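You operate a simulated robot arm through the tools that you are given. There is no shell and no other tool.

You run a simulated robot arm. Do the job below in one go: nothing can be reset, and whatever is moved stays where it is left.

Task
Switch the closing head off and set it to the 59 cm mark.
Fine: free the orange post lever, wind the blue post wheel, lock the lever; then check that it turns free: black wheel to its second mark.
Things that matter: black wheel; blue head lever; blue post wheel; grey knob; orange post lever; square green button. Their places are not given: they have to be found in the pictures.

It is judged by the outcome, as a careful person would: the job done as asked, and still so three seconds after it is handed in. It fails if anything else is knocked over, pushed out of place, dropped, spilled or broken.

Robot
A 6-joint arm with a two-finger gripper, fixed in place. Base frame: the origin is at the foot of the arm, x ahead of it, y to its left, z up. Lengths are in mm, angles in rad, forces in N, time in s.
Its first joint turns from -2.897 to 2.897 rad. Payload 2.45 kg.
Tool frame: the origin (TCP) lies between the finger pads and is the grasp point; the fingertips stand 20 mm ahead of it; z points along the fingers, y is the line along which they close. The gripper opens to 140 mm. The gripper's body begins 168 mm behind the TCP.
Orientation is told as [roll, pitch, yaw] about the base's x, y, z axes, in that order, counted from this pose: with the fingers straight down and closing along the base's y, the tool's x points along the base's -x, its y along +y and its z along -z.

Tools
- The arm moves only by the tool jog_arm. Its argument "targets" is one flat list of numbers, 7 for each row, row after row: the shift along the tool's x, y, z in mm, then the turn, a rotation vector about the tool's x, y, z in rad, then the closure, from 0 (fully open) to 1 (shut). In form: [tx, ty, tz, rx, ry, rz, hand, tx, ty, tz, rx, ry, rz, hand, ...]. A call has 1 to 20 rows; each row is the pose to reach, as a shift and turn from the pose commanded when the call began, along the tool's axes at that moment. A row lasts 0.2 s, in which the tool goes at most 50 mm and 0.15 rad; a call with a longer step from one row to the next is refused whole, and so is a gripper value outside its range. Where a pose cannot be reached the arm comes as near as it can. A force on the tool above 90 N (or 10 N above the force at the start of the call, whichever is more), or a blocked arm, ends the call early, and 0.2 s more pass. The fingers move at their own pace (about 45 mm/s each) and stop on an object; they squeeze with about 45 N. The grip force told is the motor's: it shows also when the fingers shut on nothing. Time passes only in rows, and 0.2 s behind the last, so rows that repeat a pose let the fingers close. The reply holds the time, the measured pose of the TCP, the force on the tool along the base axes, the opening and the grip force, in the units named above and with some noise, with the torque about the TCP (base axes, N m) and any sound that the robot's microphone picked up.
- Cameras (640 x 400 px; columns grow to the right, rows downward): "scene" is fixed at [60.8, 640.4, 1510.4]; the picture's right is [-0.48, -0.88, 0.00], its down [-0.18, 0.10, -0.98] and it looks along [0.86, -0.46, -0.21] (base axes); focal length 350 px, centre (320, 200). "wrist" rides on the gripper at [78, 11, -209] in the tool frame; the picture's right is [-0.14, 0.99, 0.00], its down [-0.92, -0.13, -0.37] and it looks along [-0.37, -0.05, 0.93] (tool axes); focal length 280 px, centre (320, 200).
- grab_frame(camera): a new picture of that camera. It takes no simulated time.
- locate(camera, pixels): for up to 12 pixels [column, row] of the newest picture of that camera ("zoom" is the newest enlarged one), the place [x, y, z] in the base frame of the surface seen there, good to about 2 mm, but the place of the scene camera against the robot may be out by one fixed shift of up to 18 mm in any direction. It takes no simulated time.
- enlarge(camera, box): a new picture of the part [left, top, right, bottom] of that camera's present view, enlarged. It takes no simulated time.
- close_job(): hands the job in; it is judged then, once.

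Leave the gripper open and the arm clear of the work at the hand-in unless told otherwise.

The tools are called after "Emit:" as name(argument=value, ...) on one line, values as JSON. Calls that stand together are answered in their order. jog_arm: Moves the arm, as the interface text tells. Its arguments: {"type":"object","properties":{"targets":{"type":"array","items":{"type":"number"}}},"required":["targets"]} The other tools are called the same way: grab_frame (camera) takes a picture; locate (camera, pixels) gives the place of the surface under pixels of a picture; enlarge (camera, box) takes an enlarged picture of a part of a camera's view; close_job () hands the job in.

At the start:

```text
time_s: 0.0
tcp_pos: [500.8, 264.8, 1498.2]
tcp_rot: [-0.002, -0.003, -0.001]
ft_force: [0.4, -0.2, -0.6]
torque: [0.01, -0.01, 0.0]
grip_width: 140.0
finger_force: 0.0
```

scene: 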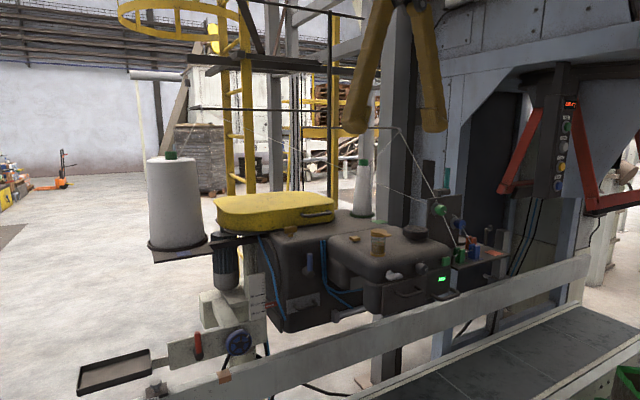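
wrist: 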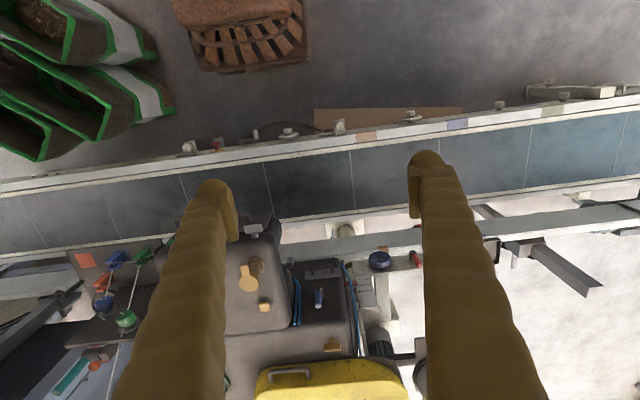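

I see a bag-closing (sewing) head on a post, with a blue wheel near (238,342) and an orange/red lever near (198,345) in the scene picture. I'll enlarge several parts to find all the controls.

Emit:
enlarge(camera="scene", box=[140, 260, 300, 400])

Emit:
enlarge(camera="scene", box=[240, 220, 360, 340])

Emit:
enlarge(camera="scene", box=[350, 180, 510, 310])

Emit:
enlarge(camera="scene", box=[490, 60, 640, 220])

```text
2.86 times, centred on (220, 330) of scene
```

zoom: 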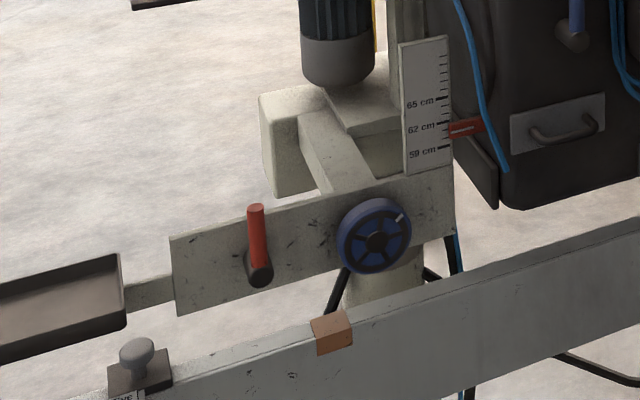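

```text
3.33 times, centred on (300, 280) of scene
```

zoom: 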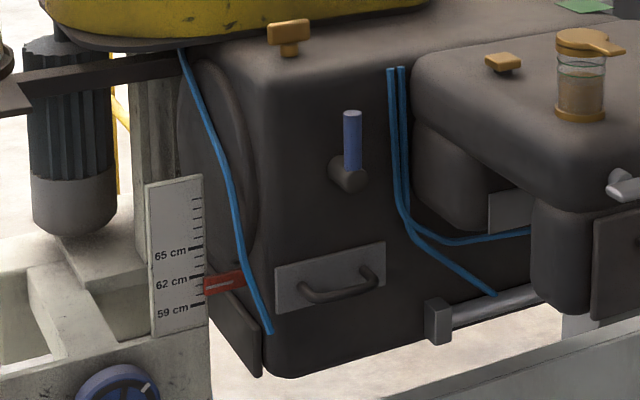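

```text
3.08 times, centred on (430, 245) of scene
```

zoom: 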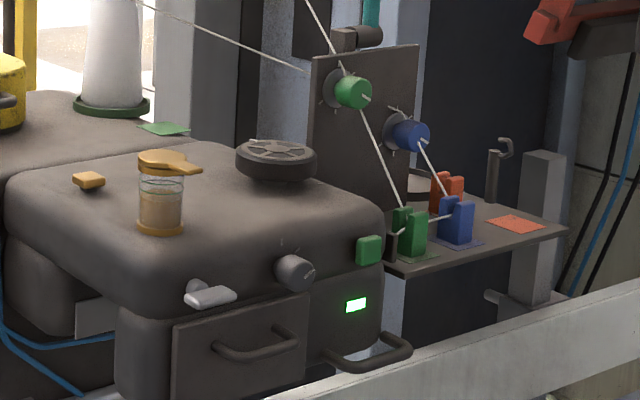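

```text
2.50 times, centred on (565, 140) of scene
```

zoom: 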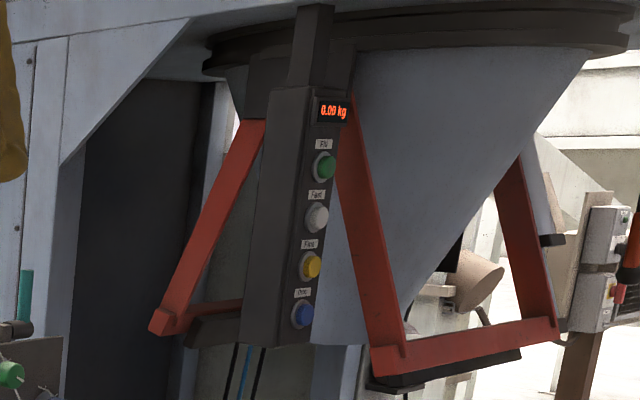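

The head carries a square green button (scene ≈442,261), grey knob (≈425,266), green lit lamp (≈440,279), black wheel (≈416,232), blue lever (≈309,262). The post carries the blue wheel and the lever, with a scale whose pointer is at about 62 cm. I'll get their places and a scene and wrist comparison.

Emit:
locate(camera="scene", pixels=[[442, 261], [425, 267], [440, 279], [416, 232], [309, 260], [309, 272], [238, 343], [198, 338], [205, 354], [268, 291], [255, 306], [380, 242]])

Emit:
enlarge(camera="wrist", box=[230, 200, 430, 400])

Emit:
enlarge(camera="wrist", box=[50, 200, 300, 400])

```text
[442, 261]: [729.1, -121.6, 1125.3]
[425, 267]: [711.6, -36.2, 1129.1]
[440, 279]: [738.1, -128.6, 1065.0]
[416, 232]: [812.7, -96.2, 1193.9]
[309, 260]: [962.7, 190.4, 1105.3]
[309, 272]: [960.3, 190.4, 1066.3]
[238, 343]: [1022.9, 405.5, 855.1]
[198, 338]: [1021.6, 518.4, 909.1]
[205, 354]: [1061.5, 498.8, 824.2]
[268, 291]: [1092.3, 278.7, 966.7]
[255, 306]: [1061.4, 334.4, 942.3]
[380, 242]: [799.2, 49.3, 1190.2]
```

```text
2.00 times, centred on (330, 300) of wrist
```

zoom: 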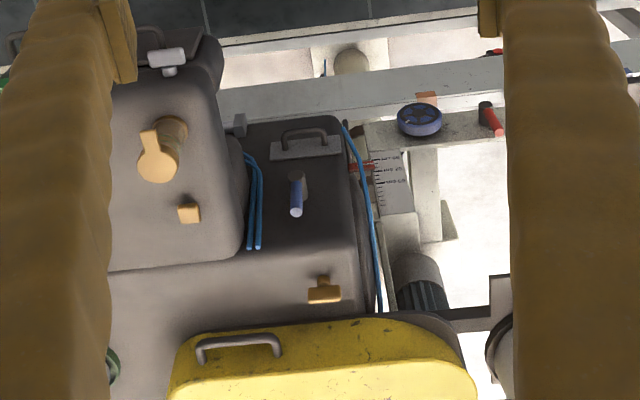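

```text
2.00 times, centred on (175, 300) of wrist
```

zoom: 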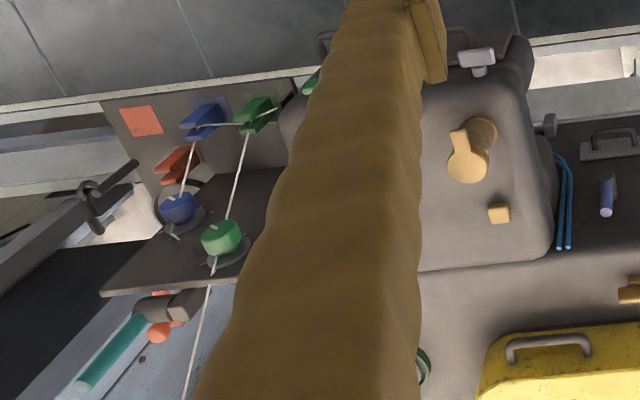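

I'll find where the beam in front lies, and the floor and other obstacles, and take a closer look at the knob and button (scene ≈400–470, 240–300) and the post.

Emit:
locate(camera="scene", pixels=[[240, 375], [350, 345], [450, 310], [550, 278], [155, 388], [120, 370], [405, 290], [395, 276], [460, 380], [225, 377], [275, 205], [175, 200]])

Emit:
enlarge(camera="scene", box=[400, 240, 464, 280])

Emit:
enlarge(camera="scene", box=[394, 212, 442, 242])

Emit:
enlarge(camera="scene", box=[180, 310, 276, 370])

Emit:
enlarge(camera="scene", box=[236, 265, 284, 320])

Emit:
enlarge(camera="scene", box=[130, 360, 210, 400])

```text
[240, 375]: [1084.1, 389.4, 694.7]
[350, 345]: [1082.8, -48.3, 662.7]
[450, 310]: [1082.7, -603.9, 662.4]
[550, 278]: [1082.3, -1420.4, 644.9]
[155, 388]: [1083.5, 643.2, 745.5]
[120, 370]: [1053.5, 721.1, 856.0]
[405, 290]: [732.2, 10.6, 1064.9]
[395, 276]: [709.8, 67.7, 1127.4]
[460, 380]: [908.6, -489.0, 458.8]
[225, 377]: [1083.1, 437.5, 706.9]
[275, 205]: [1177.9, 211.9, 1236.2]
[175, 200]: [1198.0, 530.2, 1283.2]
```

```text
10.00 times, centred on (432, 260) of scene
```

zoom: 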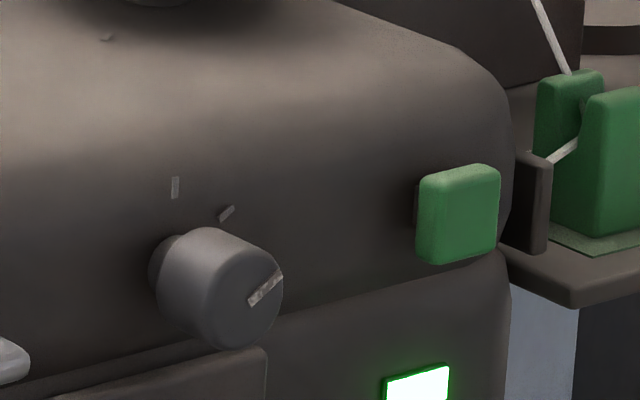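

```text
13.33 times, centred on (418, 227) of scene
```

zoom: 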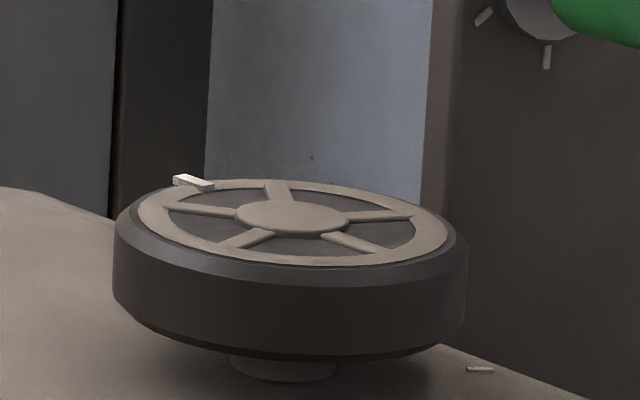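

```text
6.67 times, centred on (228, 340) of scene
```

zoom: 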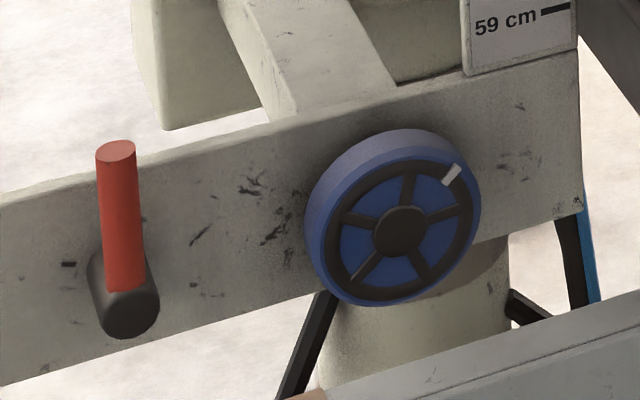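

```text
7.27 times, centred on (260, 292) of scene
```

zoom: 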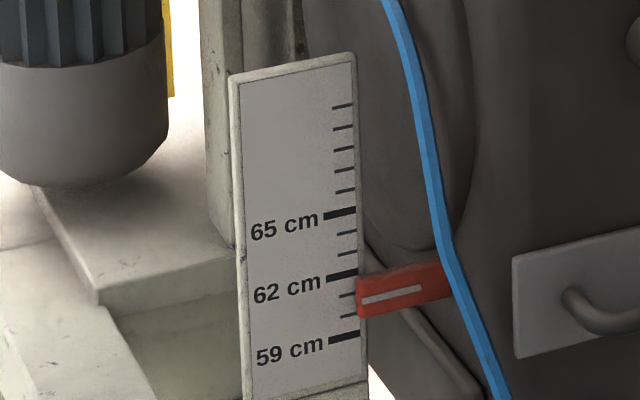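

```text
8.00 times, centred on (170, 380) of scene
```

zoom: 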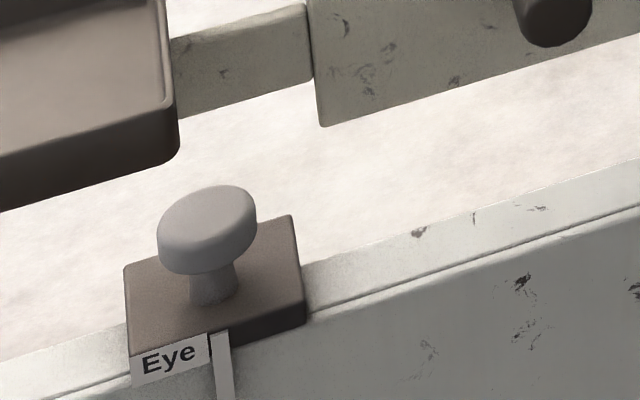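

The knob has two marks (straight up and to the right of it) and its pointer is at the right one. The lamp is lit green, and the scale pointer reads about 61 cm. I'll now swing the tool level (pointing along +x) in front of the head to see it head-on, staying about 200 mm away from it.

Emit:
jog_arm(targets=[2, -29, 36, 0, -0.1428, 0, 0, 4, -57, 72, 0, -0.2856, 0, 0, 5, -86, 109, 0, -0.4284, 0, 0, 7, -115, 145, 0, -0.5712, 0, 0, 9, -143, 181, 0, -0.714, 0, 0, 11, -172, 217, 0, -0.8568, 0, 0, 13, -200, 253, 0, -0.9996, 0, 0, 15, -229, 289, 0, -1.1424, 0, 0, 16, -258, 326, 0, -1.2852, 0, 0, 18, -286, 362, 0, -1.428, 0, 0, 20, -315, 398, 0, -1.5708, 0, 0])

Emit:
grab_frame(camera="wrist")

Emit:
grab_frame(camera="scene")

```text
time_s: 2.6
tcp_pos: [587.3, -17.9, 1285.4]
tcp_rot: [0.97, -1.305, -1.14]
ft_force: [0.7, -0.1, -1.1]
torque: [0.02, 0.01, -0.04]
grip_width: 140.0
finger_force: 0.1
out of reach, approached as far as the arm can: row 8, 9, 10, 11
stopped in row 11: the arm was blocked; the commanded pose is now the measured one
```

```text
taken
```

wrist: 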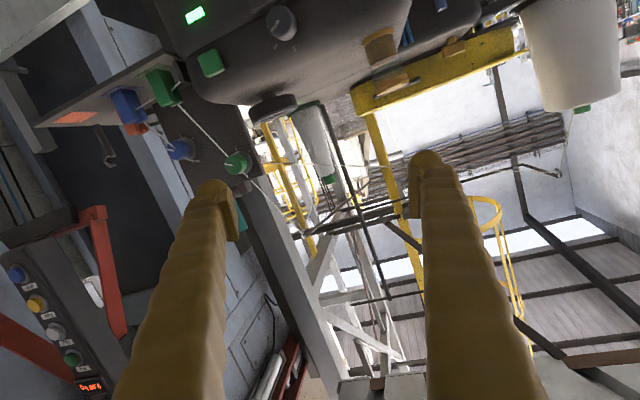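

```text
taken
```

scene: 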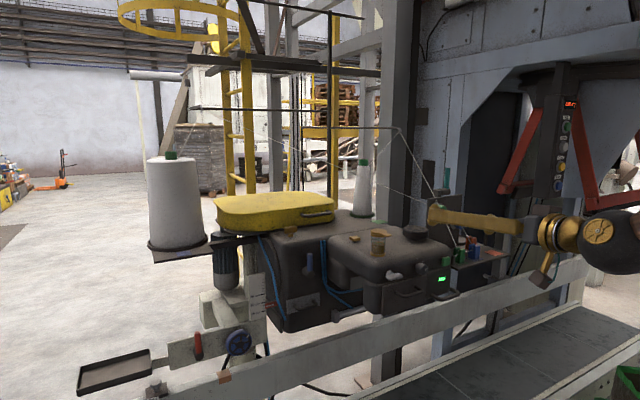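

The arm cannot fold that close to its base. It stopped at x≈587, z≈1285, nearly level but rolled. I'll straighten the tool (tool z along +x, tool x down) while moving 50 mm ahead, still above and in front of the head.

Emit:
jog_arm(targets=[-2, 3, 16, -0.056, -0.044, -0.077, 0, -4, 6, 32, -0.112, -0.088, -0.154, 0, -5.5, 9, 49, -0.169, -0.131, -0.232, 0, -5.5, 9, 49, -0.169, -0.131, -0.232, 0])

Emit:
grab_frame(camera="wrist")

Emit:
grab_frame(camera="scene")

```text
time_s: 3.6
tcp_pos: [626.2, 3.6, 1294.7]
tcp_rot: [1.064, -1.472, -1.138]
ft_force: [0.2, 0.7, 0.6]
torque: [-0.02, -0.01, 0.03]
grip_width: 140.0
finger_force: 0.0
out of reach, approached as far as the arm can: row 1, 2, 3, 4
```

```text
taken
```

wrist: 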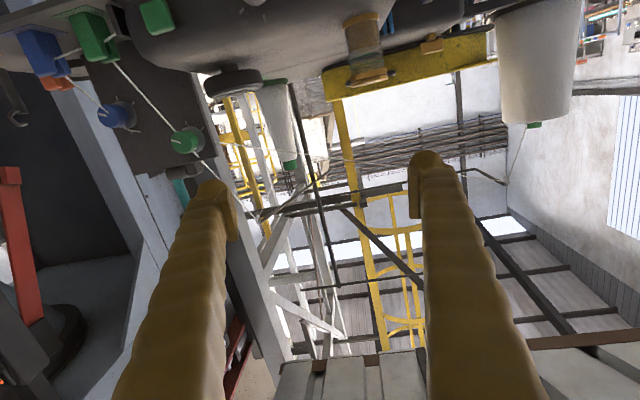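

```text
taken
```

scene: 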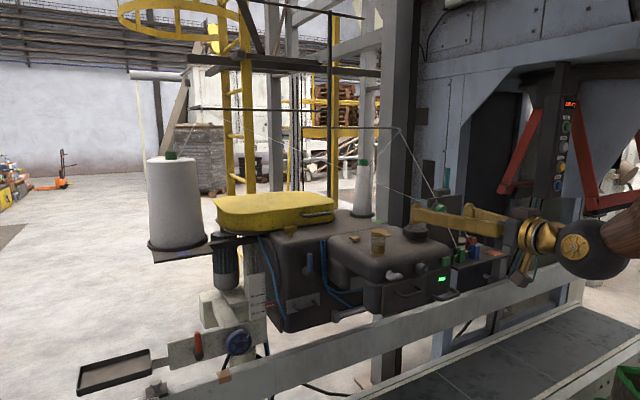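

It is still slightly short of the wanted attitude. I'll check where the arm's wrist and forearm lie.

Emit:
locate(camera="scene", pixels=[[418, 214], [480, 212], [540, 240], [580, 248], [610, 255], [635, 230], [635, 250], [520, 270]])

Emit:
enlarge(camera="scene", box=[380, 170, 640, 330])

```text
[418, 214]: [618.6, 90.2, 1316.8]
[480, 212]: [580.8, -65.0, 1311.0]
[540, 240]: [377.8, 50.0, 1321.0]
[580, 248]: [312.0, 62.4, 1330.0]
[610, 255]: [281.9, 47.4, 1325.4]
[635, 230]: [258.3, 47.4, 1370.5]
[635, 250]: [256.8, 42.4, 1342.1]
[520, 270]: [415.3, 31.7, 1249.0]
```

```text
2.46 times, centred on (510, 250) of scene
```

zoom: 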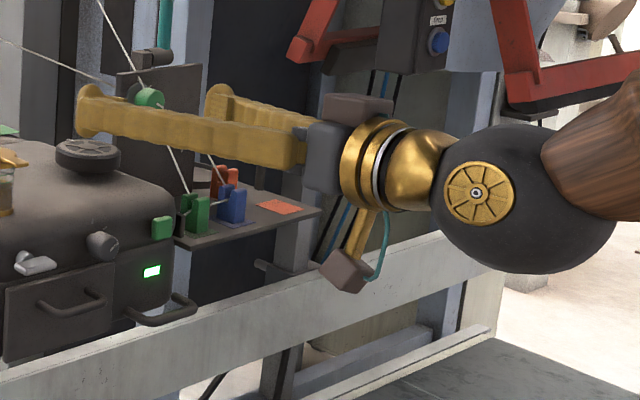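

The wrist joint is about 330 mm behind the TCP, so a level tool is hard this close in. I'll pitch back to about -1.0 rad (forward and down) in front of the head and look from there.

Emit:
jog_arm(targets=[14, -10, -14, 0, 0.142, 0, 0, 28, -21, -28, 0, 0.284, 0, 0, 41, -32, -42, 0, 0.426, 0, 0, 55, -42, -56, 0, 0.57, 0, 0, 55, -42, -56, 0, 0.57, 0, 0])

Emit:
grab_frame(camera="wrist")

```text
time_s: 4.8
tcp_pos: [564.3, -31.3, 1239.8]
tcp_rot: [0.15, -0.946, -0.199]
ft_force: [0.3, -0.3, 0.7]
torque: [0.03, 0.0, -0.03]
grip_width: 140.0
finger_force: 0.1
```

```text
taken
```

wrist: 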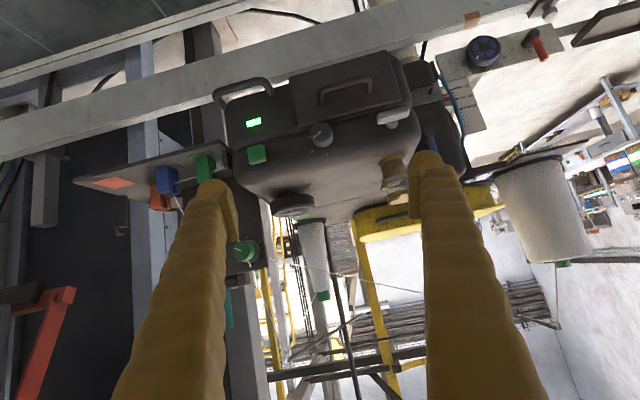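

Now I see the head front, upside down in the picture: knob (320,135), button (257,155), lamp (253,122), black wheel (293,205). I'll enlarge these and locate them.

Emit:
enlarge(camera="wrist", box=[232, 105, 360, 185])

Emit:
enlarge(camera="wrist", box=[440, 20, 568, 100])

Emit:
enlarge(camera="wrist", box=[240, 160, 360, 235])

Emit:
locate(camera="wrist", pixels=[[257, 155], [320, 133], [253, 122], [293, 200], [484, 52], [538, 45], [383, 95], [395, 120]])

```text
5.00 times, centred on (296, 145) of wrist
```

zoom: 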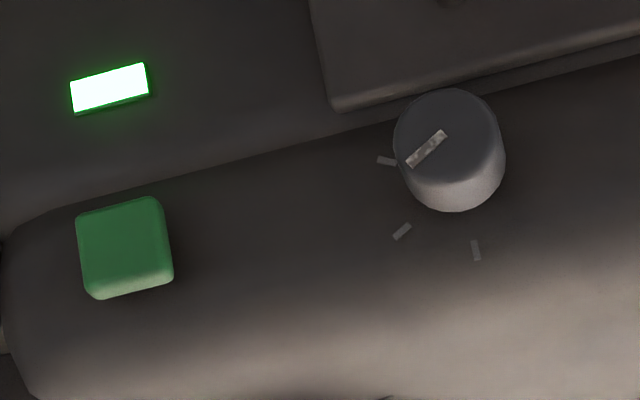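

```text
5.00 times, centred on (504, 60) of wrist
```

zoom: 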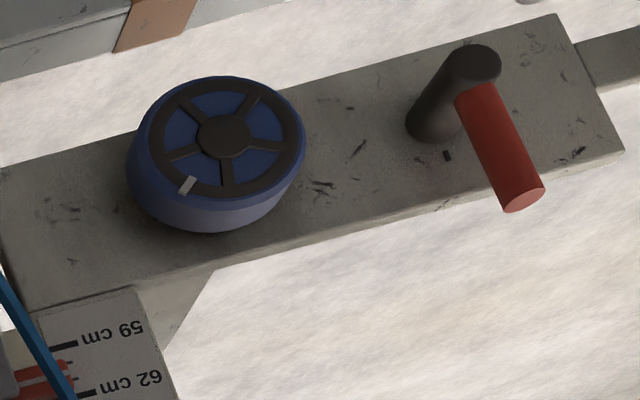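

```text
5.33 times, centred on (300, 198) of wrist
```

zoom: 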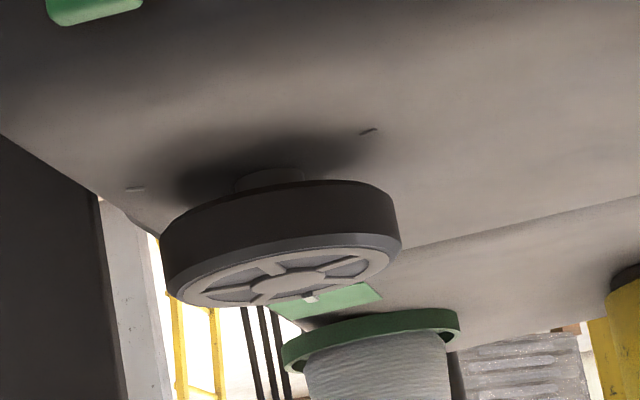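

```text
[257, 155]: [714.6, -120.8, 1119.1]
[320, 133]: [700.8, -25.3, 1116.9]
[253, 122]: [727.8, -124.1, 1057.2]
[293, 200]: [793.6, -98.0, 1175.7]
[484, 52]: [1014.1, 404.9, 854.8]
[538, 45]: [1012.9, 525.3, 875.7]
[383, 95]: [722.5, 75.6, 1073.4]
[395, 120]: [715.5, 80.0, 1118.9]
```

The true order (picture turned upright) shows the knob with three marks: up, up-right and right, with its pointer on the middle one. The green lamp sits directly under the green button, so the button looks like the power switch. I'll shut the fingers and go 45 mm in front of the button centre (714.6, -120.8, 1119).

Emit:
jog_arm(targets=[11, -23, 33, 0, 0.051, -0.029, 1, 22, -47, 67, 0, 0.102, -0.058, 1, 34, -70, 100, 0, 0.153, -0.088, 1, 45, -94, 133.3, 0, 0.204, -0.117, 1, 45, -94, 133.3, 0, 0.204, -0.117, 1, 45, -94, 133.3, 0, 0.204, -0.117, 1, 45, -94, 133.3, 0, 0.204, -0.117, 1, 45, -94, 133.3, 0, 0.204, -0.117, 1, 45, -94, 133.3, 0, 0.204, -0.117, 1])

Emit:
grab_frame(camera="wrist")

Emit:
grab_frame(camera="scene")

```text
time_s: 6.8
tcp_pos: [638.7, -119.4, 1118.1]
tcp_rot: [0.001, -0.751, 0.0]
ft_force: [-0.7, -0.2, -0.6]
torque: [0.01, 0.03, -0.01]
grip_width: 0.0
finger_force: 29.7
```

```text
taken
```

wrist: 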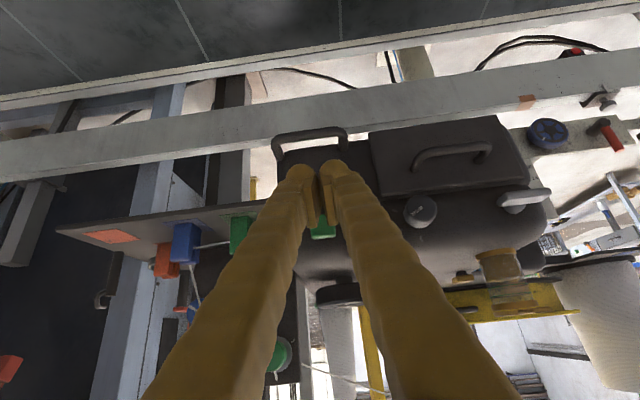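

```text
taken
```

scene: 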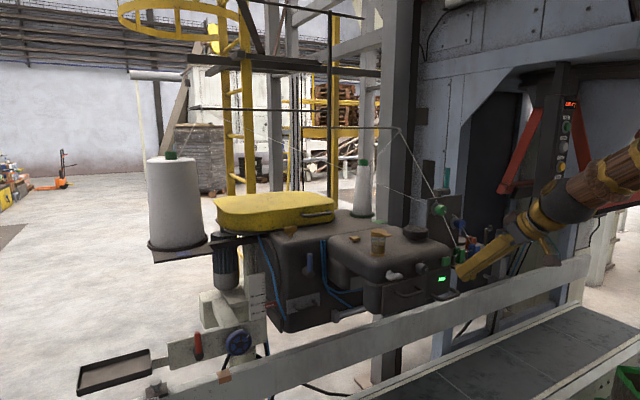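

Aligned with the button. I'll advance 42 mm along +x, just short of touching.

Emit:
jog_arm(targets=[-10, 0, 9.3, 0, 0, 0, 1, -20, 0, 18.6, 0, 0, 0, 1, -30.7, 0, 28.6, 0, 0, 0, 1])

Emit:
enlarge(camera="scene", box=[400, 220, 496, 290])

Emit:
enlarge(camera="wrist", box=[250, 130, 410, 230])

```text
time_s: 7.6
tcp_pos: [682.0, -120.0, 1118.2]
tcp_rot: [-0.002, -0.75, 0.0]
ft_force: [0.0, 0.1, 0.3]
torque: [0.01, -0.01, -0.01]
grip_width: 0.2
finger_force: 29.6
```

```text
5.71 times, centred on (448, 255) of scene
```

zoom: 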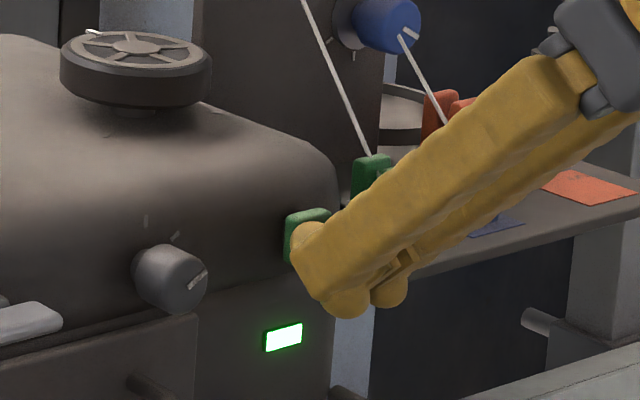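

```text
4.00 times, centred on (330, 180) of wrist
```

zoom: 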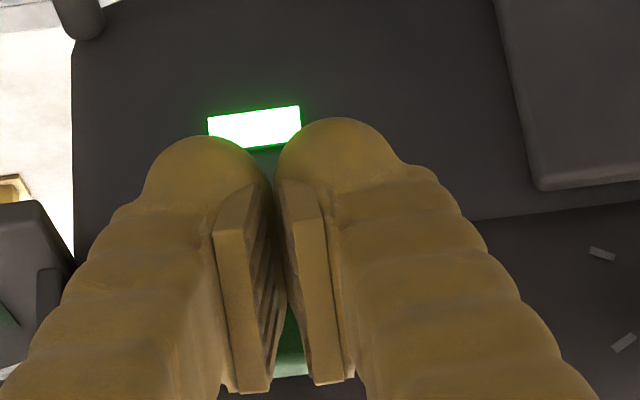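

The fingertips are just in front of the button. Now I'll press slowly in 2 mm steps, watching force and lamp.

Emit:
jog_arm(targets=[-1.5, 0, 1.4, 0, 0, 0, 1, -2.9, 0, 2.7, 0, 0, 0, 1, -4.4, 0, 4.1, 0, 0, 0, 1, -5.9, 0, 5.5, 0, 0, 0, 1, -7.3, 0, 6.8, 0, 0, 0, 1])

Emit:
enlarge(camera="scene", box=[400, 220, 496, 290])

```text
time_s: 8.8
tcp_pos: [692.4, -118.8, 1118.3]
tcp_rot: [0.0, -0.75, -0.004]
ft_force: [-2.1, -1.1, 0.3]
torque: [0.0, 0.0, -0.01]
grip_width: 5.8
finger_force: 29.1
heard: click
```

```text
5.71 times, centred on (448, 255) of scene
```

zoom: 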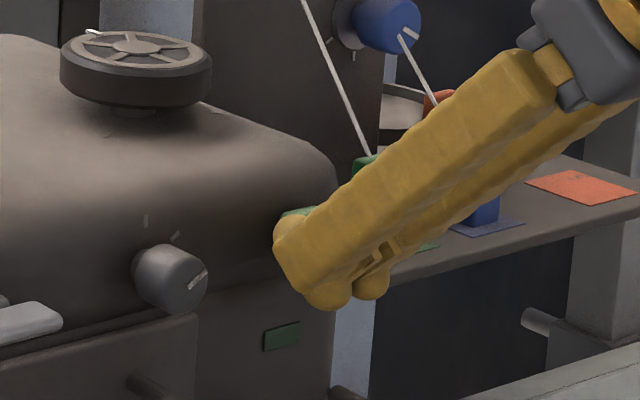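

A click, and the lamp went dark. Now I'll retreat straight back along -x by 60 mm and confirm that the lamp stays off.

Emit:
jog_arm(targets=[14.6, 0, -13.6, 0, 0, 0, 1, 29.3, 0, -27.3, 0, 0, 0, 1, 44, 0, -41, 0, 0, 0, 1])

Emit:
grab_frame(camera="wrist")

Emit:
enlarge(camera="scene", box=[400, 220, 496, 290])

```text
time_s: 9.6
tcp_pos: [630.8, -121.0, 1116.7]
tcp_rot: [0.0, -0.751, -0.001]
ft_force: [-0.4, 0.5, -0.8]
torque: [0.02, 0.01, -0.01]
grip_width: 0.1
finger_force: 29.5
```

```text
taken
```

wrist: 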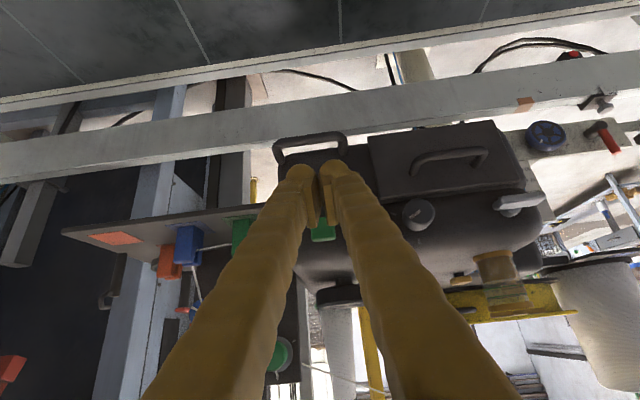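

```text
5.71 times, centred on (448, 255) of scene
```

zoom: 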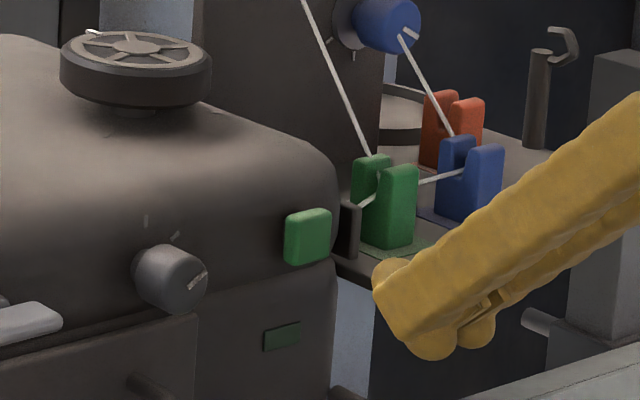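

The lamp is off and the button has sprung back. Next is the post. I'll slide sideways (+y) clear of the head, then forward and down to (750, 440, 870), opening the fingers, to look at the lever, wheel and scale head-on.

Emit:
jog_arm(targets=[0.9, 46.4, -0.9, 0, 0, 0, 1, 1.8, 92.8, -1.7, 0, 0, 0, 1, 2.7, 139, -2.6, 0, 0, 0, 1, 3.7, 185.5, -3.4, 0, 0, 0, 1, 4.6, 232, -4.3, 0, 0, 0, 1, 5.5, 278, -5.1, 0, 0, 0, 1, 6.4, 325, -6, 0, 0, 0, 0.5, 7.3, 371, -6.8, 0, 0, 0, 0, 17.9, 398, 31.6, 0, -0.064, 0, 0, 28.5, 425, 70, 0, -0.128, 0, 0, 39, 452.4, 108.4, 0, -0.192, 0, 0, 49.6, 479.6, 146.8, 0, -0.257, 0, 0, 60.2, 506.7, 185.2, 0, -0.321, 0, 0, 70.8, 533.9, 223.6, 0, -0.385, 0, 0, 81.4, 561, 262, 0, -0.449, 0, 0])

Emit:
grab_frame(camera="wrist")

Emit:
grab_frame(camera="scene")

```text
time_s: 12.8
tcp_pos: [751.1, 442.3, 869.2]
tcp_rot: [-0.001, -1.199, 0.0]
ft_force: [-0.6, -0.3, -0.5]
torque: [-0.01, 0.02, -0.04]
grip_width: 140.3
finger_force: 0.0
out of reach, approached as far as the arm can: row 3, 4, 5, 6, 7, 8
```

```text
taken
```

wrist: 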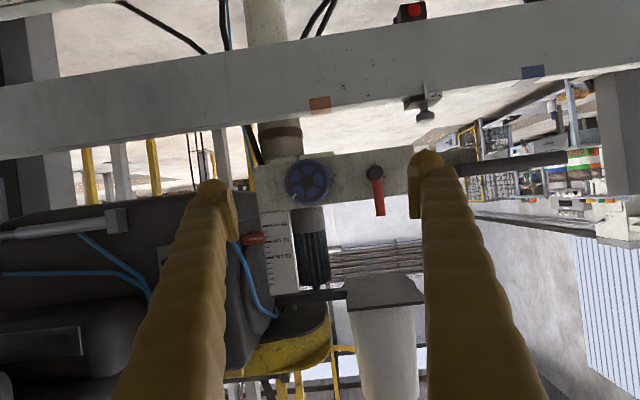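

```text
taken
```

scene: 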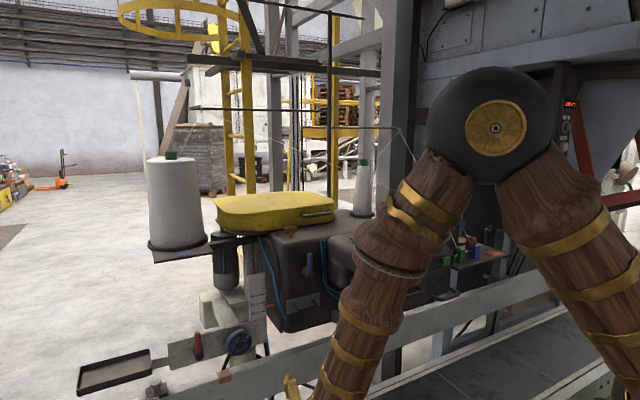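

Good head-on (upside-down) view of the post: wheel (307,180), lever (376,185), scale (275,250). I'll enlarge and locate.

Emit:
enlarge(camera="wrist", box=[260, 140, 420, 240])

Emit:
locate(camera="wrist", pixels=[[307, 180], [287, 180], [327, 180], [307, 160], [307, 201], [376, 172], [378, 205], [350, 170], [378, 188], [245, 240], [280, 240]])

Emit:
enlarge(camera="wrist", box=[230, 205, 310, 295])

```text
4.00 times, centred on (340, 190) of wrist
```

zoom: 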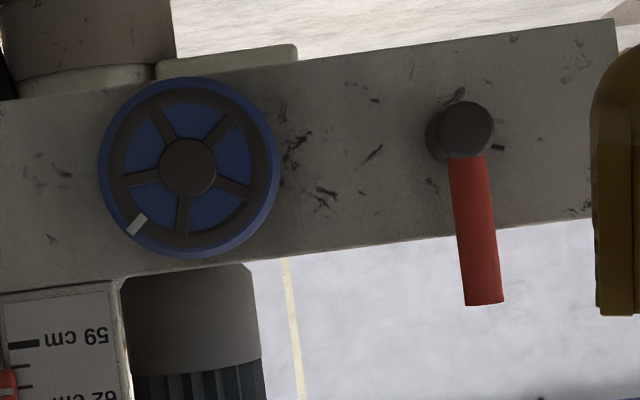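

```text
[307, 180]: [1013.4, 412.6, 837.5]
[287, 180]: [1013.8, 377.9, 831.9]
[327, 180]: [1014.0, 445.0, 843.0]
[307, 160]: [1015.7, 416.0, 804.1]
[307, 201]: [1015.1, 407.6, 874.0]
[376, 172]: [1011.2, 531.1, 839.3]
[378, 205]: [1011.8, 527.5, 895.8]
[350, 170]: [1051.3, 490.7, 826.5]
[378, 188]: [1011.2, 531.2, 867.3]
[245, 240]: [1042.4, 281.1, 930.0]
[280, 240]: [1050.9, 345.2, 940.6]
```

```text
4.44 times, centred on (270, 250) of wrist
```

zoom: 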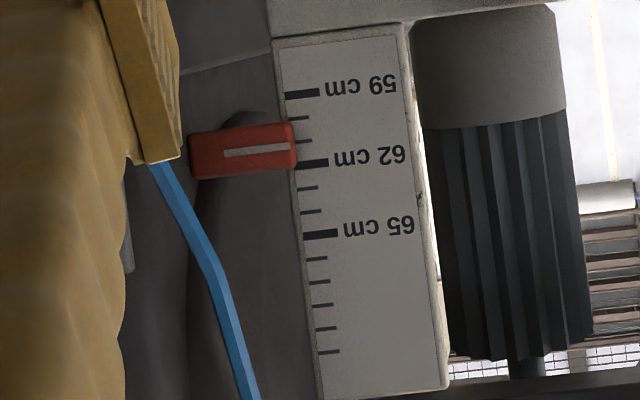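

The lever's hub is at about (1011, 531, 839). Its red handle stands straight up to z≈905, with a mark to its (true) left. The pointer reads about 61.3 cm. I'll bring the tool level in front of the handle, 85 mm short, fingers 60 mm apart, and take a closer view.

Emit:
jog_arm(targets=[-15, 17.5, 32.6, 0, -0.0744, 0, 0.57, -30, 35.1, 65.1, 0, -0.1487, 0, 0.57, -45, 52.6, 97.7, 0, -0.223, 0, 0.57, -60, 70.2, 130.2, 0, -0.2974, 0, 0.57, -75, 87.7, 162.8, 0, -0.3718, 0, 0.57])

Emit:
grab_frame(camera="wrist")

Emit:
locate(camera="scene", pixels=[[150, 355], [150, 370], [80, 395], [165, 340]])

```text
time_s: 14.0
tcp_pos: [929.7, 529.7, 883.0]
tcp_rot: [-2.911, -1.568, 2.91]
ft_force: [0.2, 0.8, 0.6]
torque: [-0.02, 0.06, 0.02]
grip_width: 60.0
finger_force: 0.1
```

```text
taken
```

wrist: 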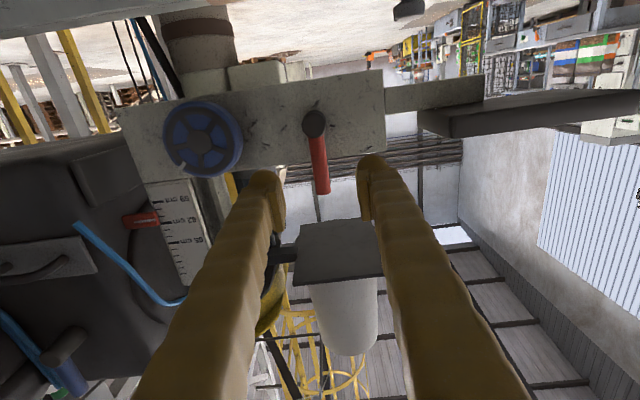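

```text
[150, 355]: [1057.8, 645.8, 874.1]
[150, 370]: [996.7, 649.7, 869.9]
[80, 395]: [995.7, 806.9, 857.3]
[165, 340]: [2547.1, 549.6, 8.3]
```

I'll take a closer look at the lever hub's marks at (315,140), then locate the handle from here.

Emit:
enlarge(camera="wrist", box=[270, 90, 370, 205])

Emit:
locate(camera="wrist", pixels=[[314, 123], [318, 150], [321, 170], [323, 188], [350, 120], [350, 140], [290, 130], [203, 138]])

```text
3.48 times, centred on (320, 148) of wrist
```

zoom: 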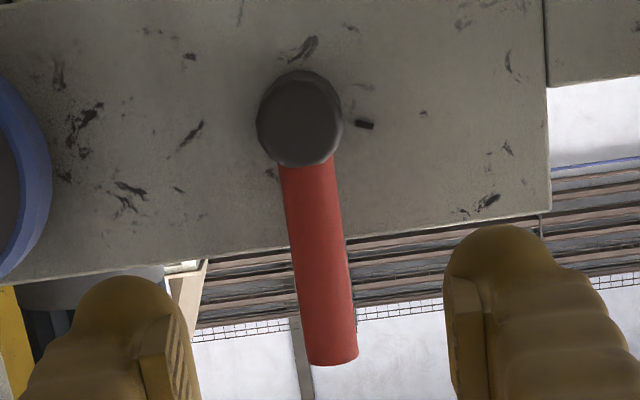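

```text
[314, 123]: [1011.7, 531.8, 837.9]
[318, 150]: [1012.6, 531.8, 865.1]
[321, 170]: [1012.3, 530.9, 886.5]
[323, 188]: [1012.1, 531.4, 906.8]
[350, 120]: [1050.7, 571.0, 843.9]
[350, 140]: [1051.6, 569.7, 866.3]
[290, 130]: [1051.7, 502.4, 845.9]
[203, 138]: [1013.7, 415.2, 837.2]
```

I'll locate the small mark beside the hub (≈(333,126)) exactly.

Emit:
locate(camera="wrist", pixels=[[332, 126], [333, 126], [331, 125], [334, 127], [314, 112], [314, 135], [303, 124], [325, 124]])

```text
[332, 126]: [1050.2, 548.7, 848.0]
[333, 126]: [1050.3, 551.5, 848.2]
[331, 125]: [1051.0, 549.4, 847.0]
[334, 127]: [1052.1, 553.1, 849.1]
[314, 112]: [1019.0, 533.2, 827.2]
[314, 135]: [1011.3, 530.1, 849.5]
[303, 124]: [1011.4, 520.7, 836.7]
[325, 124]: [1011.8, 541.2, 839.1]
```

Axis ≈ (y 531, z 838). The mark is about 63° to the left of upright, so that is the other end of the lever's travel. I'll move in so the handle lies between the pads, then close on it.

Emit:
jog_arm(targets=[0, 1.3, 30, 0, 0, 0, 0.57, 0, 1.3, 60, 0, 0, 0, 0.57, 0, 1.3, 87, 0, 0, 0, 0.57, 0, 1.3, 87, 0, 0, 0, 0.57])

Emit:
enlarge(camera="wrist", box=[240, 90, 400, 220])

```text
time_s: 15.0
tcp_pos: [1018.8, 527.9, 882.9]
tcp_rot: [-2.861, -1.57, 2.86]
ft_force: [0.3, 0.0, -0.2]
torque: [-0.01, 0.01, 0.0]
grip_width: 60.0
finger_force: 0.1
```

```text
3.08 times, centred on (320, 155) of wrist
```

zoom: 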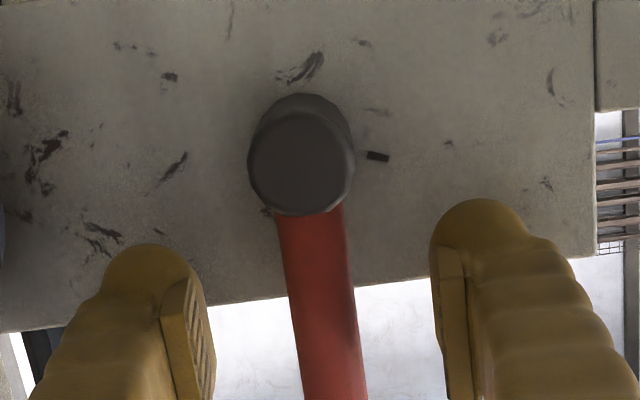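

The handle is midway between the pads. Closing on it.

Emit:
jog_arm(targets=[0, 1, 0, 0, 0, 0, 0.95, 0, 1, 0, 0, 0, 0, 0.95, 0, 1, 0, 0, 0, 0, 0.95, 0, 1, 0, 0, 0, 0, 0.95])

```text
time_s: 16.0
tcp_pos: [1017.3, 530.3, 881.9]
tcp_rot: [-2.713, -1.569, 2.709]
ft_force: [0.3, -2.7, 0.4]
torque: [-0.11, -0.03, 0.02]
grip_width: 12.7
finger_force: 31.8
```

Gripped (12.7 mm). Now I'll turn the lever about its hub toward the left mark (+y), first 0.36 rad to feel it.

Emit:
jog_arm(targets=[0.3, 5.3, 0, 0, 0, -0.12, 0.95, 1.3, 10.5, 0, 0, 0, -0.24, 0.95, 2.8, 15.5, 0, 0, 0, -0.36, 0.95])

Emit:
enlarge(camera="scene", box=[150, 300, 290, 390])

Emit:
grab_frame(camera="wrist")

```text
time_s: 16.8
tcp_pos: [1017.8, 545.1, 880.2]
tcp_rot: [-1.575, -1.209, 1.574]
ft_force: [8.7, -16.5, 9.8]
torque: [-0.78, -0.18, 0.03]
grip_width: 12.6
finger_force: 39.2
```

```text
4.44 times, centred on (220, 345) of scene
```

zoom: 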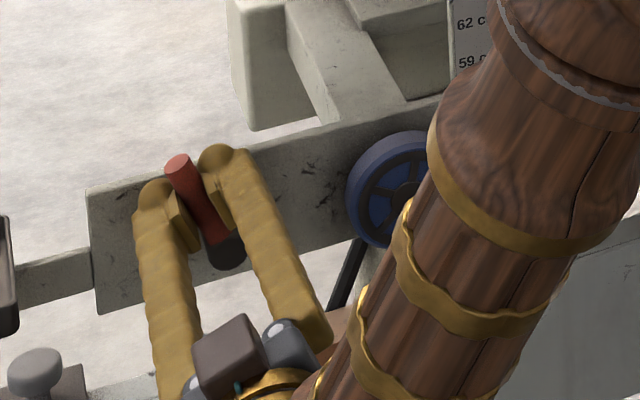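

```text
taken
```

wrist: 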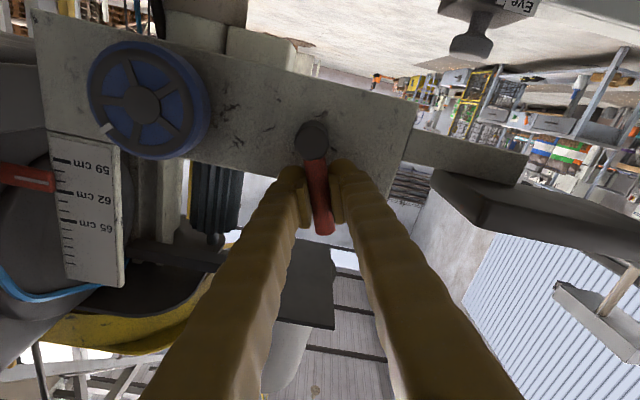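

The lever turns with the hand, with moderate resistance. I'll continue to the mark (about 1.08 rad total).

Emit:
jog_arm(targets=[0.3, 5.3, 0, 0, 0, -0.12, 0.95, 1.3, 10.5, 0, 0, 0, -0.24, 0.95, 2.8, 15.5, 0, 0, 0, -0.36, 0.95, 5, 20.3, 0, 0, 0, -0.48, 0.95, 7.7, 24.8, 0, 0, 0, -0.6, 0.95])

Emit:
grab_frame(camera="wrist")

Emit:
enlarge(camera="wrist", box=[250, 90, 380, 240])

```text
time_s: 18.0
tcp_pos: [1017.1, 565.9, 862.0]
tcp_rot: [-1.572, -0.608, 1.569]
ft_force: [27.2, -38.6, 13.2]
torque: [-1.32, 0.04, 0.03]
grip_width: 13.5
finger_force: 39.9
```

```text
taken
```

wrist: 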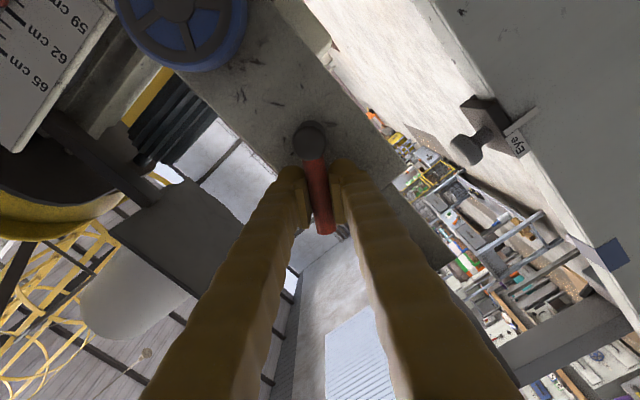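

```text
2.67 times, centred on (315, 165) of wrist
```

zoom: 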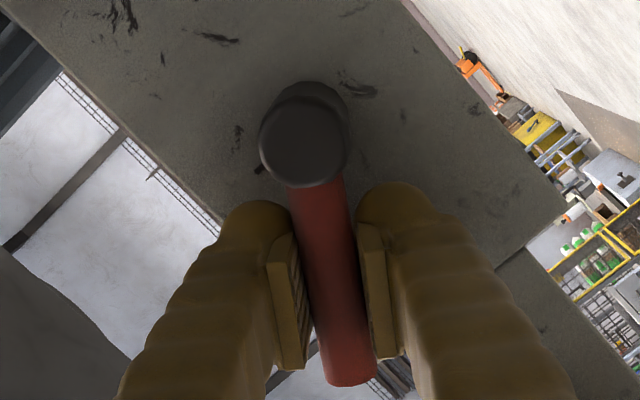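

Handle is now about 55° over. The upright mark is now uncovered and the lever still follows. I'll continue in small steps, easing 1.5 mm toward the hub.

Emit:
jog_arm(targets=[1.6, 2.6, 0, 0, 0, -0.06, 0.95, 1.8, 5.2, 0, 0, 0, -0.12, 0.95])

Emit:
enlarge(camera="wrist", box=[250, 90, 380, 240])

```text
time_s: 18.6
tcp_pos: [1018.3, 569.1, 859.4]
tcp_rot: [-1.572, -0.49, 1.572]
ft_force: [27.7, -33.3, 14.8]
torque: [-1.23, -0.04, 0.04]
grip_width: 13.6
finger_force: 39.8
```

```text
2.67 times, centred on (315, 165) of wrist
```

zoom: 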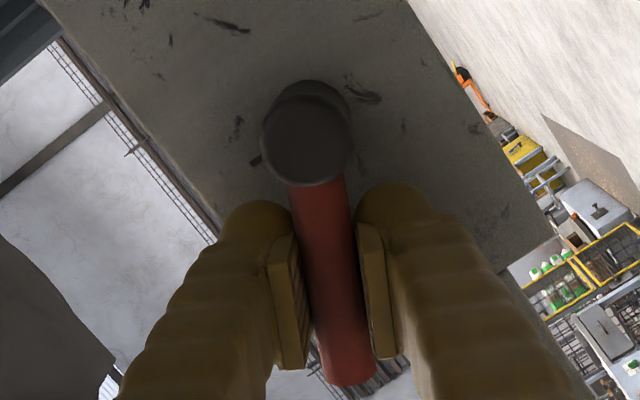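

About 61° now, with steady friction. One more small step to bring it onto the mark (≈64°).

Emit:
jog_arm(targets=[0.1, 2.6, 0, 0, 0, -0.06, 0.95, 0.1, 2.6, 0, 0, 0, -0.06, 0.95])

Emit:
enlarge(camera="wrist", box=[250, 90, 380, 240])

Emit:
enlarge(camera="scene", box=[150, 300, 290, 390])

```text
time_s: 19.2
tcp_pos: [1017.4, 570.0, 856.2]
tcp_rot: [-1.573, -0.43, 1.57]
ft_force: [9.3, -34.0, 20.3]
torque: [-1.35, 0.06, -0.31]
grip_width: 13.7
finger_force: 40.3
```

```text
2.67 times, centred on (315, 165) of wrist
```

zoom: 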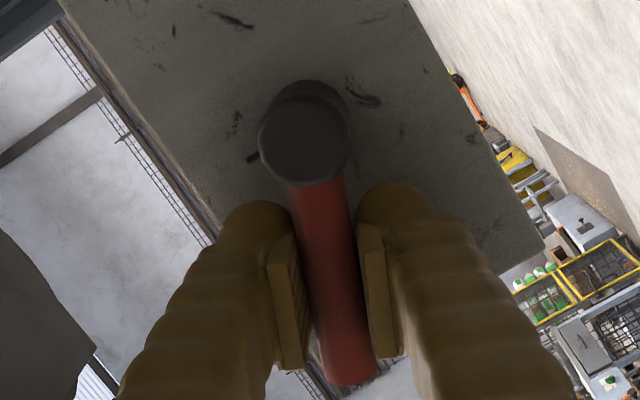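

```text
4.44 times, centred on (220, 345) of scene
```

zoom: 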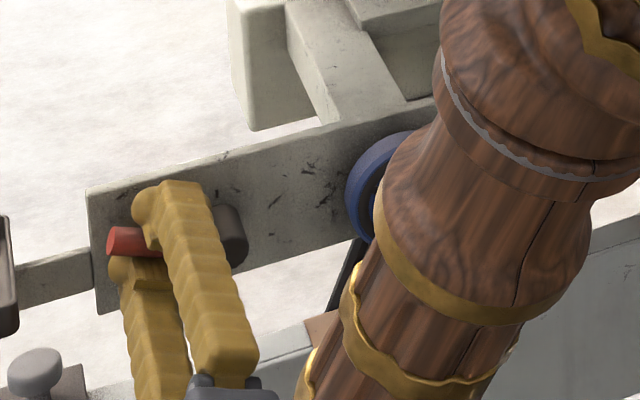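

It should be on the mark (≈65°). I'll release, back off along -x by 90 mm, and check.

Emit:
jog_arm(targets=[0, 0, 0, 0, 0, 0, 0.7, 0, 0, 0, 0, 0, 0, 0.57, 0, 0, 0, 0, 0, 0, 0.57, 0, 0, -30, 0, 0, 0, 0.57, 0, 0, -60, 0, 0, 0, 0.57, 0, 0, -95, 0, 0, 0, 0.57])

Emit:
grab_frame(camera="wrist")

Emit:
enlarge(camera="wrist", box=[250, 60, 410, 220])

```text
time_s: 20.6
tcp_pos: [920.1, 569.8, 854.9]
tcp_rot: [-1.573, -0.431, 1.571]
ft_force: [0.5, 0.2, -0.4]
torque: [0.03, 0.0, 0.04]
grip_width: 60.2
finger_force: 0.0
```

```text
taken
```

wrist: 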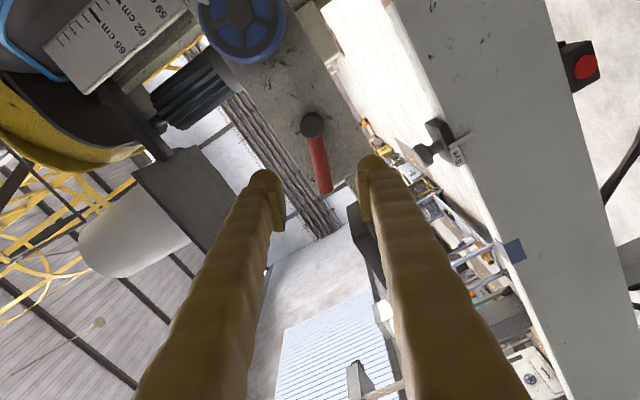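

```text
2.50 times, centred on (330, 140) of wrist
```

zoom: 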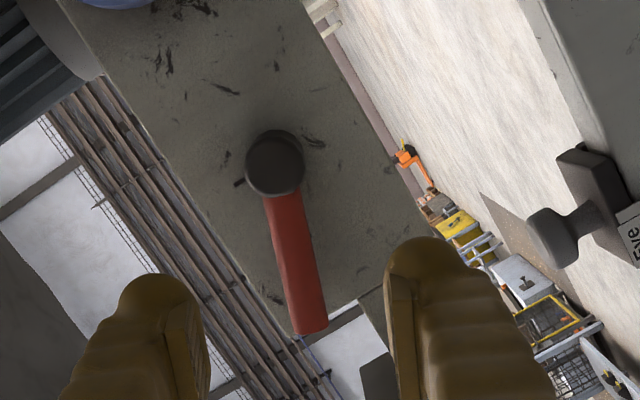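

I'll measure the handle's angle now and the visible upright mark.

Emit:
locate(camera="wrist", pixels=[[311, 125], [316, 150], [322, 175], [325, 188], [298, 133], [297, 134]])

Emit:
grab_frame(camera="scene")

```text
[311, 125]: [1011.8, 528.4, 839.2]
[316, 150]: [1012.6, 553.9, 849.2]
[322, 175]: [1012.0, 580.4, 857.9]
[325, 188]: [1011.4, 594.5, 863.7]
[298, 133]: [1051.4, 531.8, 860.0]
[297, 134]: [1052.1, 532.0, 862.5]
```

```text
taken
```

scene: 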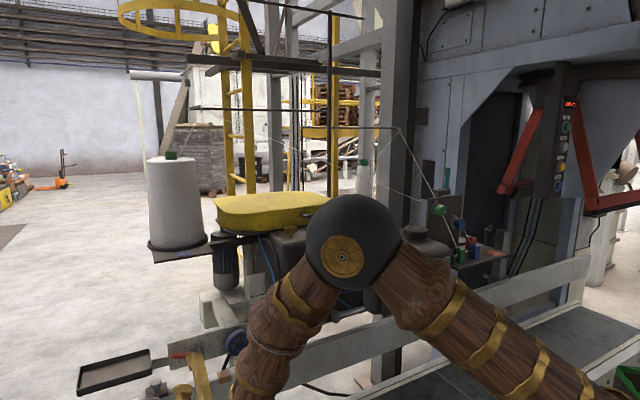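

The lever lies at 70° left, exactly in line with the left mark (hub ≈ z 841), so it is freed. Next is the blue wheel: axis ≈ (y 412.5, z 841), about 76 mm across. I'll unroll the hand and move in front of the wheel with the fingers 110 mm apart.

Emit:
jog_arm(targets=[18.6, -6.6, 0, 0, 0, 0.1425, 0.214, 37.2, -13.3, 0, 0, 0, 0.285, 0.214, 55.8, -19.9, 0, 0, 0, 0.4275, 0.214, 74.4, -26.6, 0, 0, 0, 0.57, 0.214, 93, -33.2, 0, 0, 0, 0.7125, 0.214, 111.6, -39.8, 0, 0, 0, 0.855, 0.214, 130.2, -46.5, 0, 0, 0, 0.9975, 0.214, 148.8, -53.1, 0, 0, 0, 1.14, 0.214])

Emit:
grab_frame(camera="wrist")

Emit:
enlarge(camera="wrist", box=[240, 80, 400, 200])

```text
time_s: 22.4
tcp_pos: [924.1, 411.6, 842.3]
tcp_rot: [-1.46, -1.567, 1.457]
ft_force: [1.5, 1.3, 0.7]
torque: [-0.03, 0.0, 0.02]
grip_width: 110.1
finger_force: 0.1
```

```text
taken
```

wrist: 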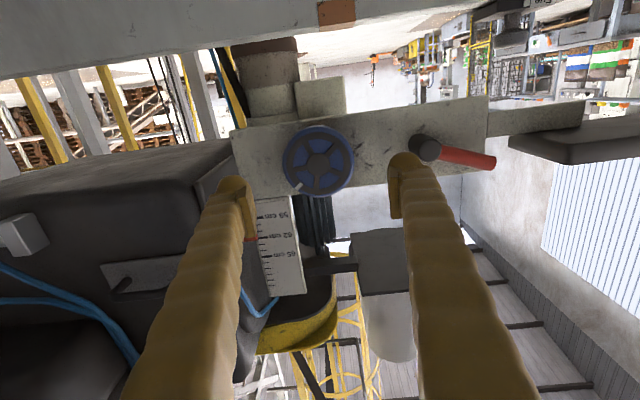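

```text
3.33 times, centred on (320, 140) of wrist
```

zoom: 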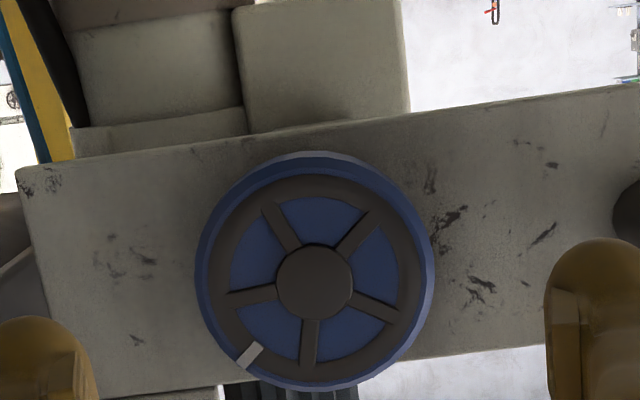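

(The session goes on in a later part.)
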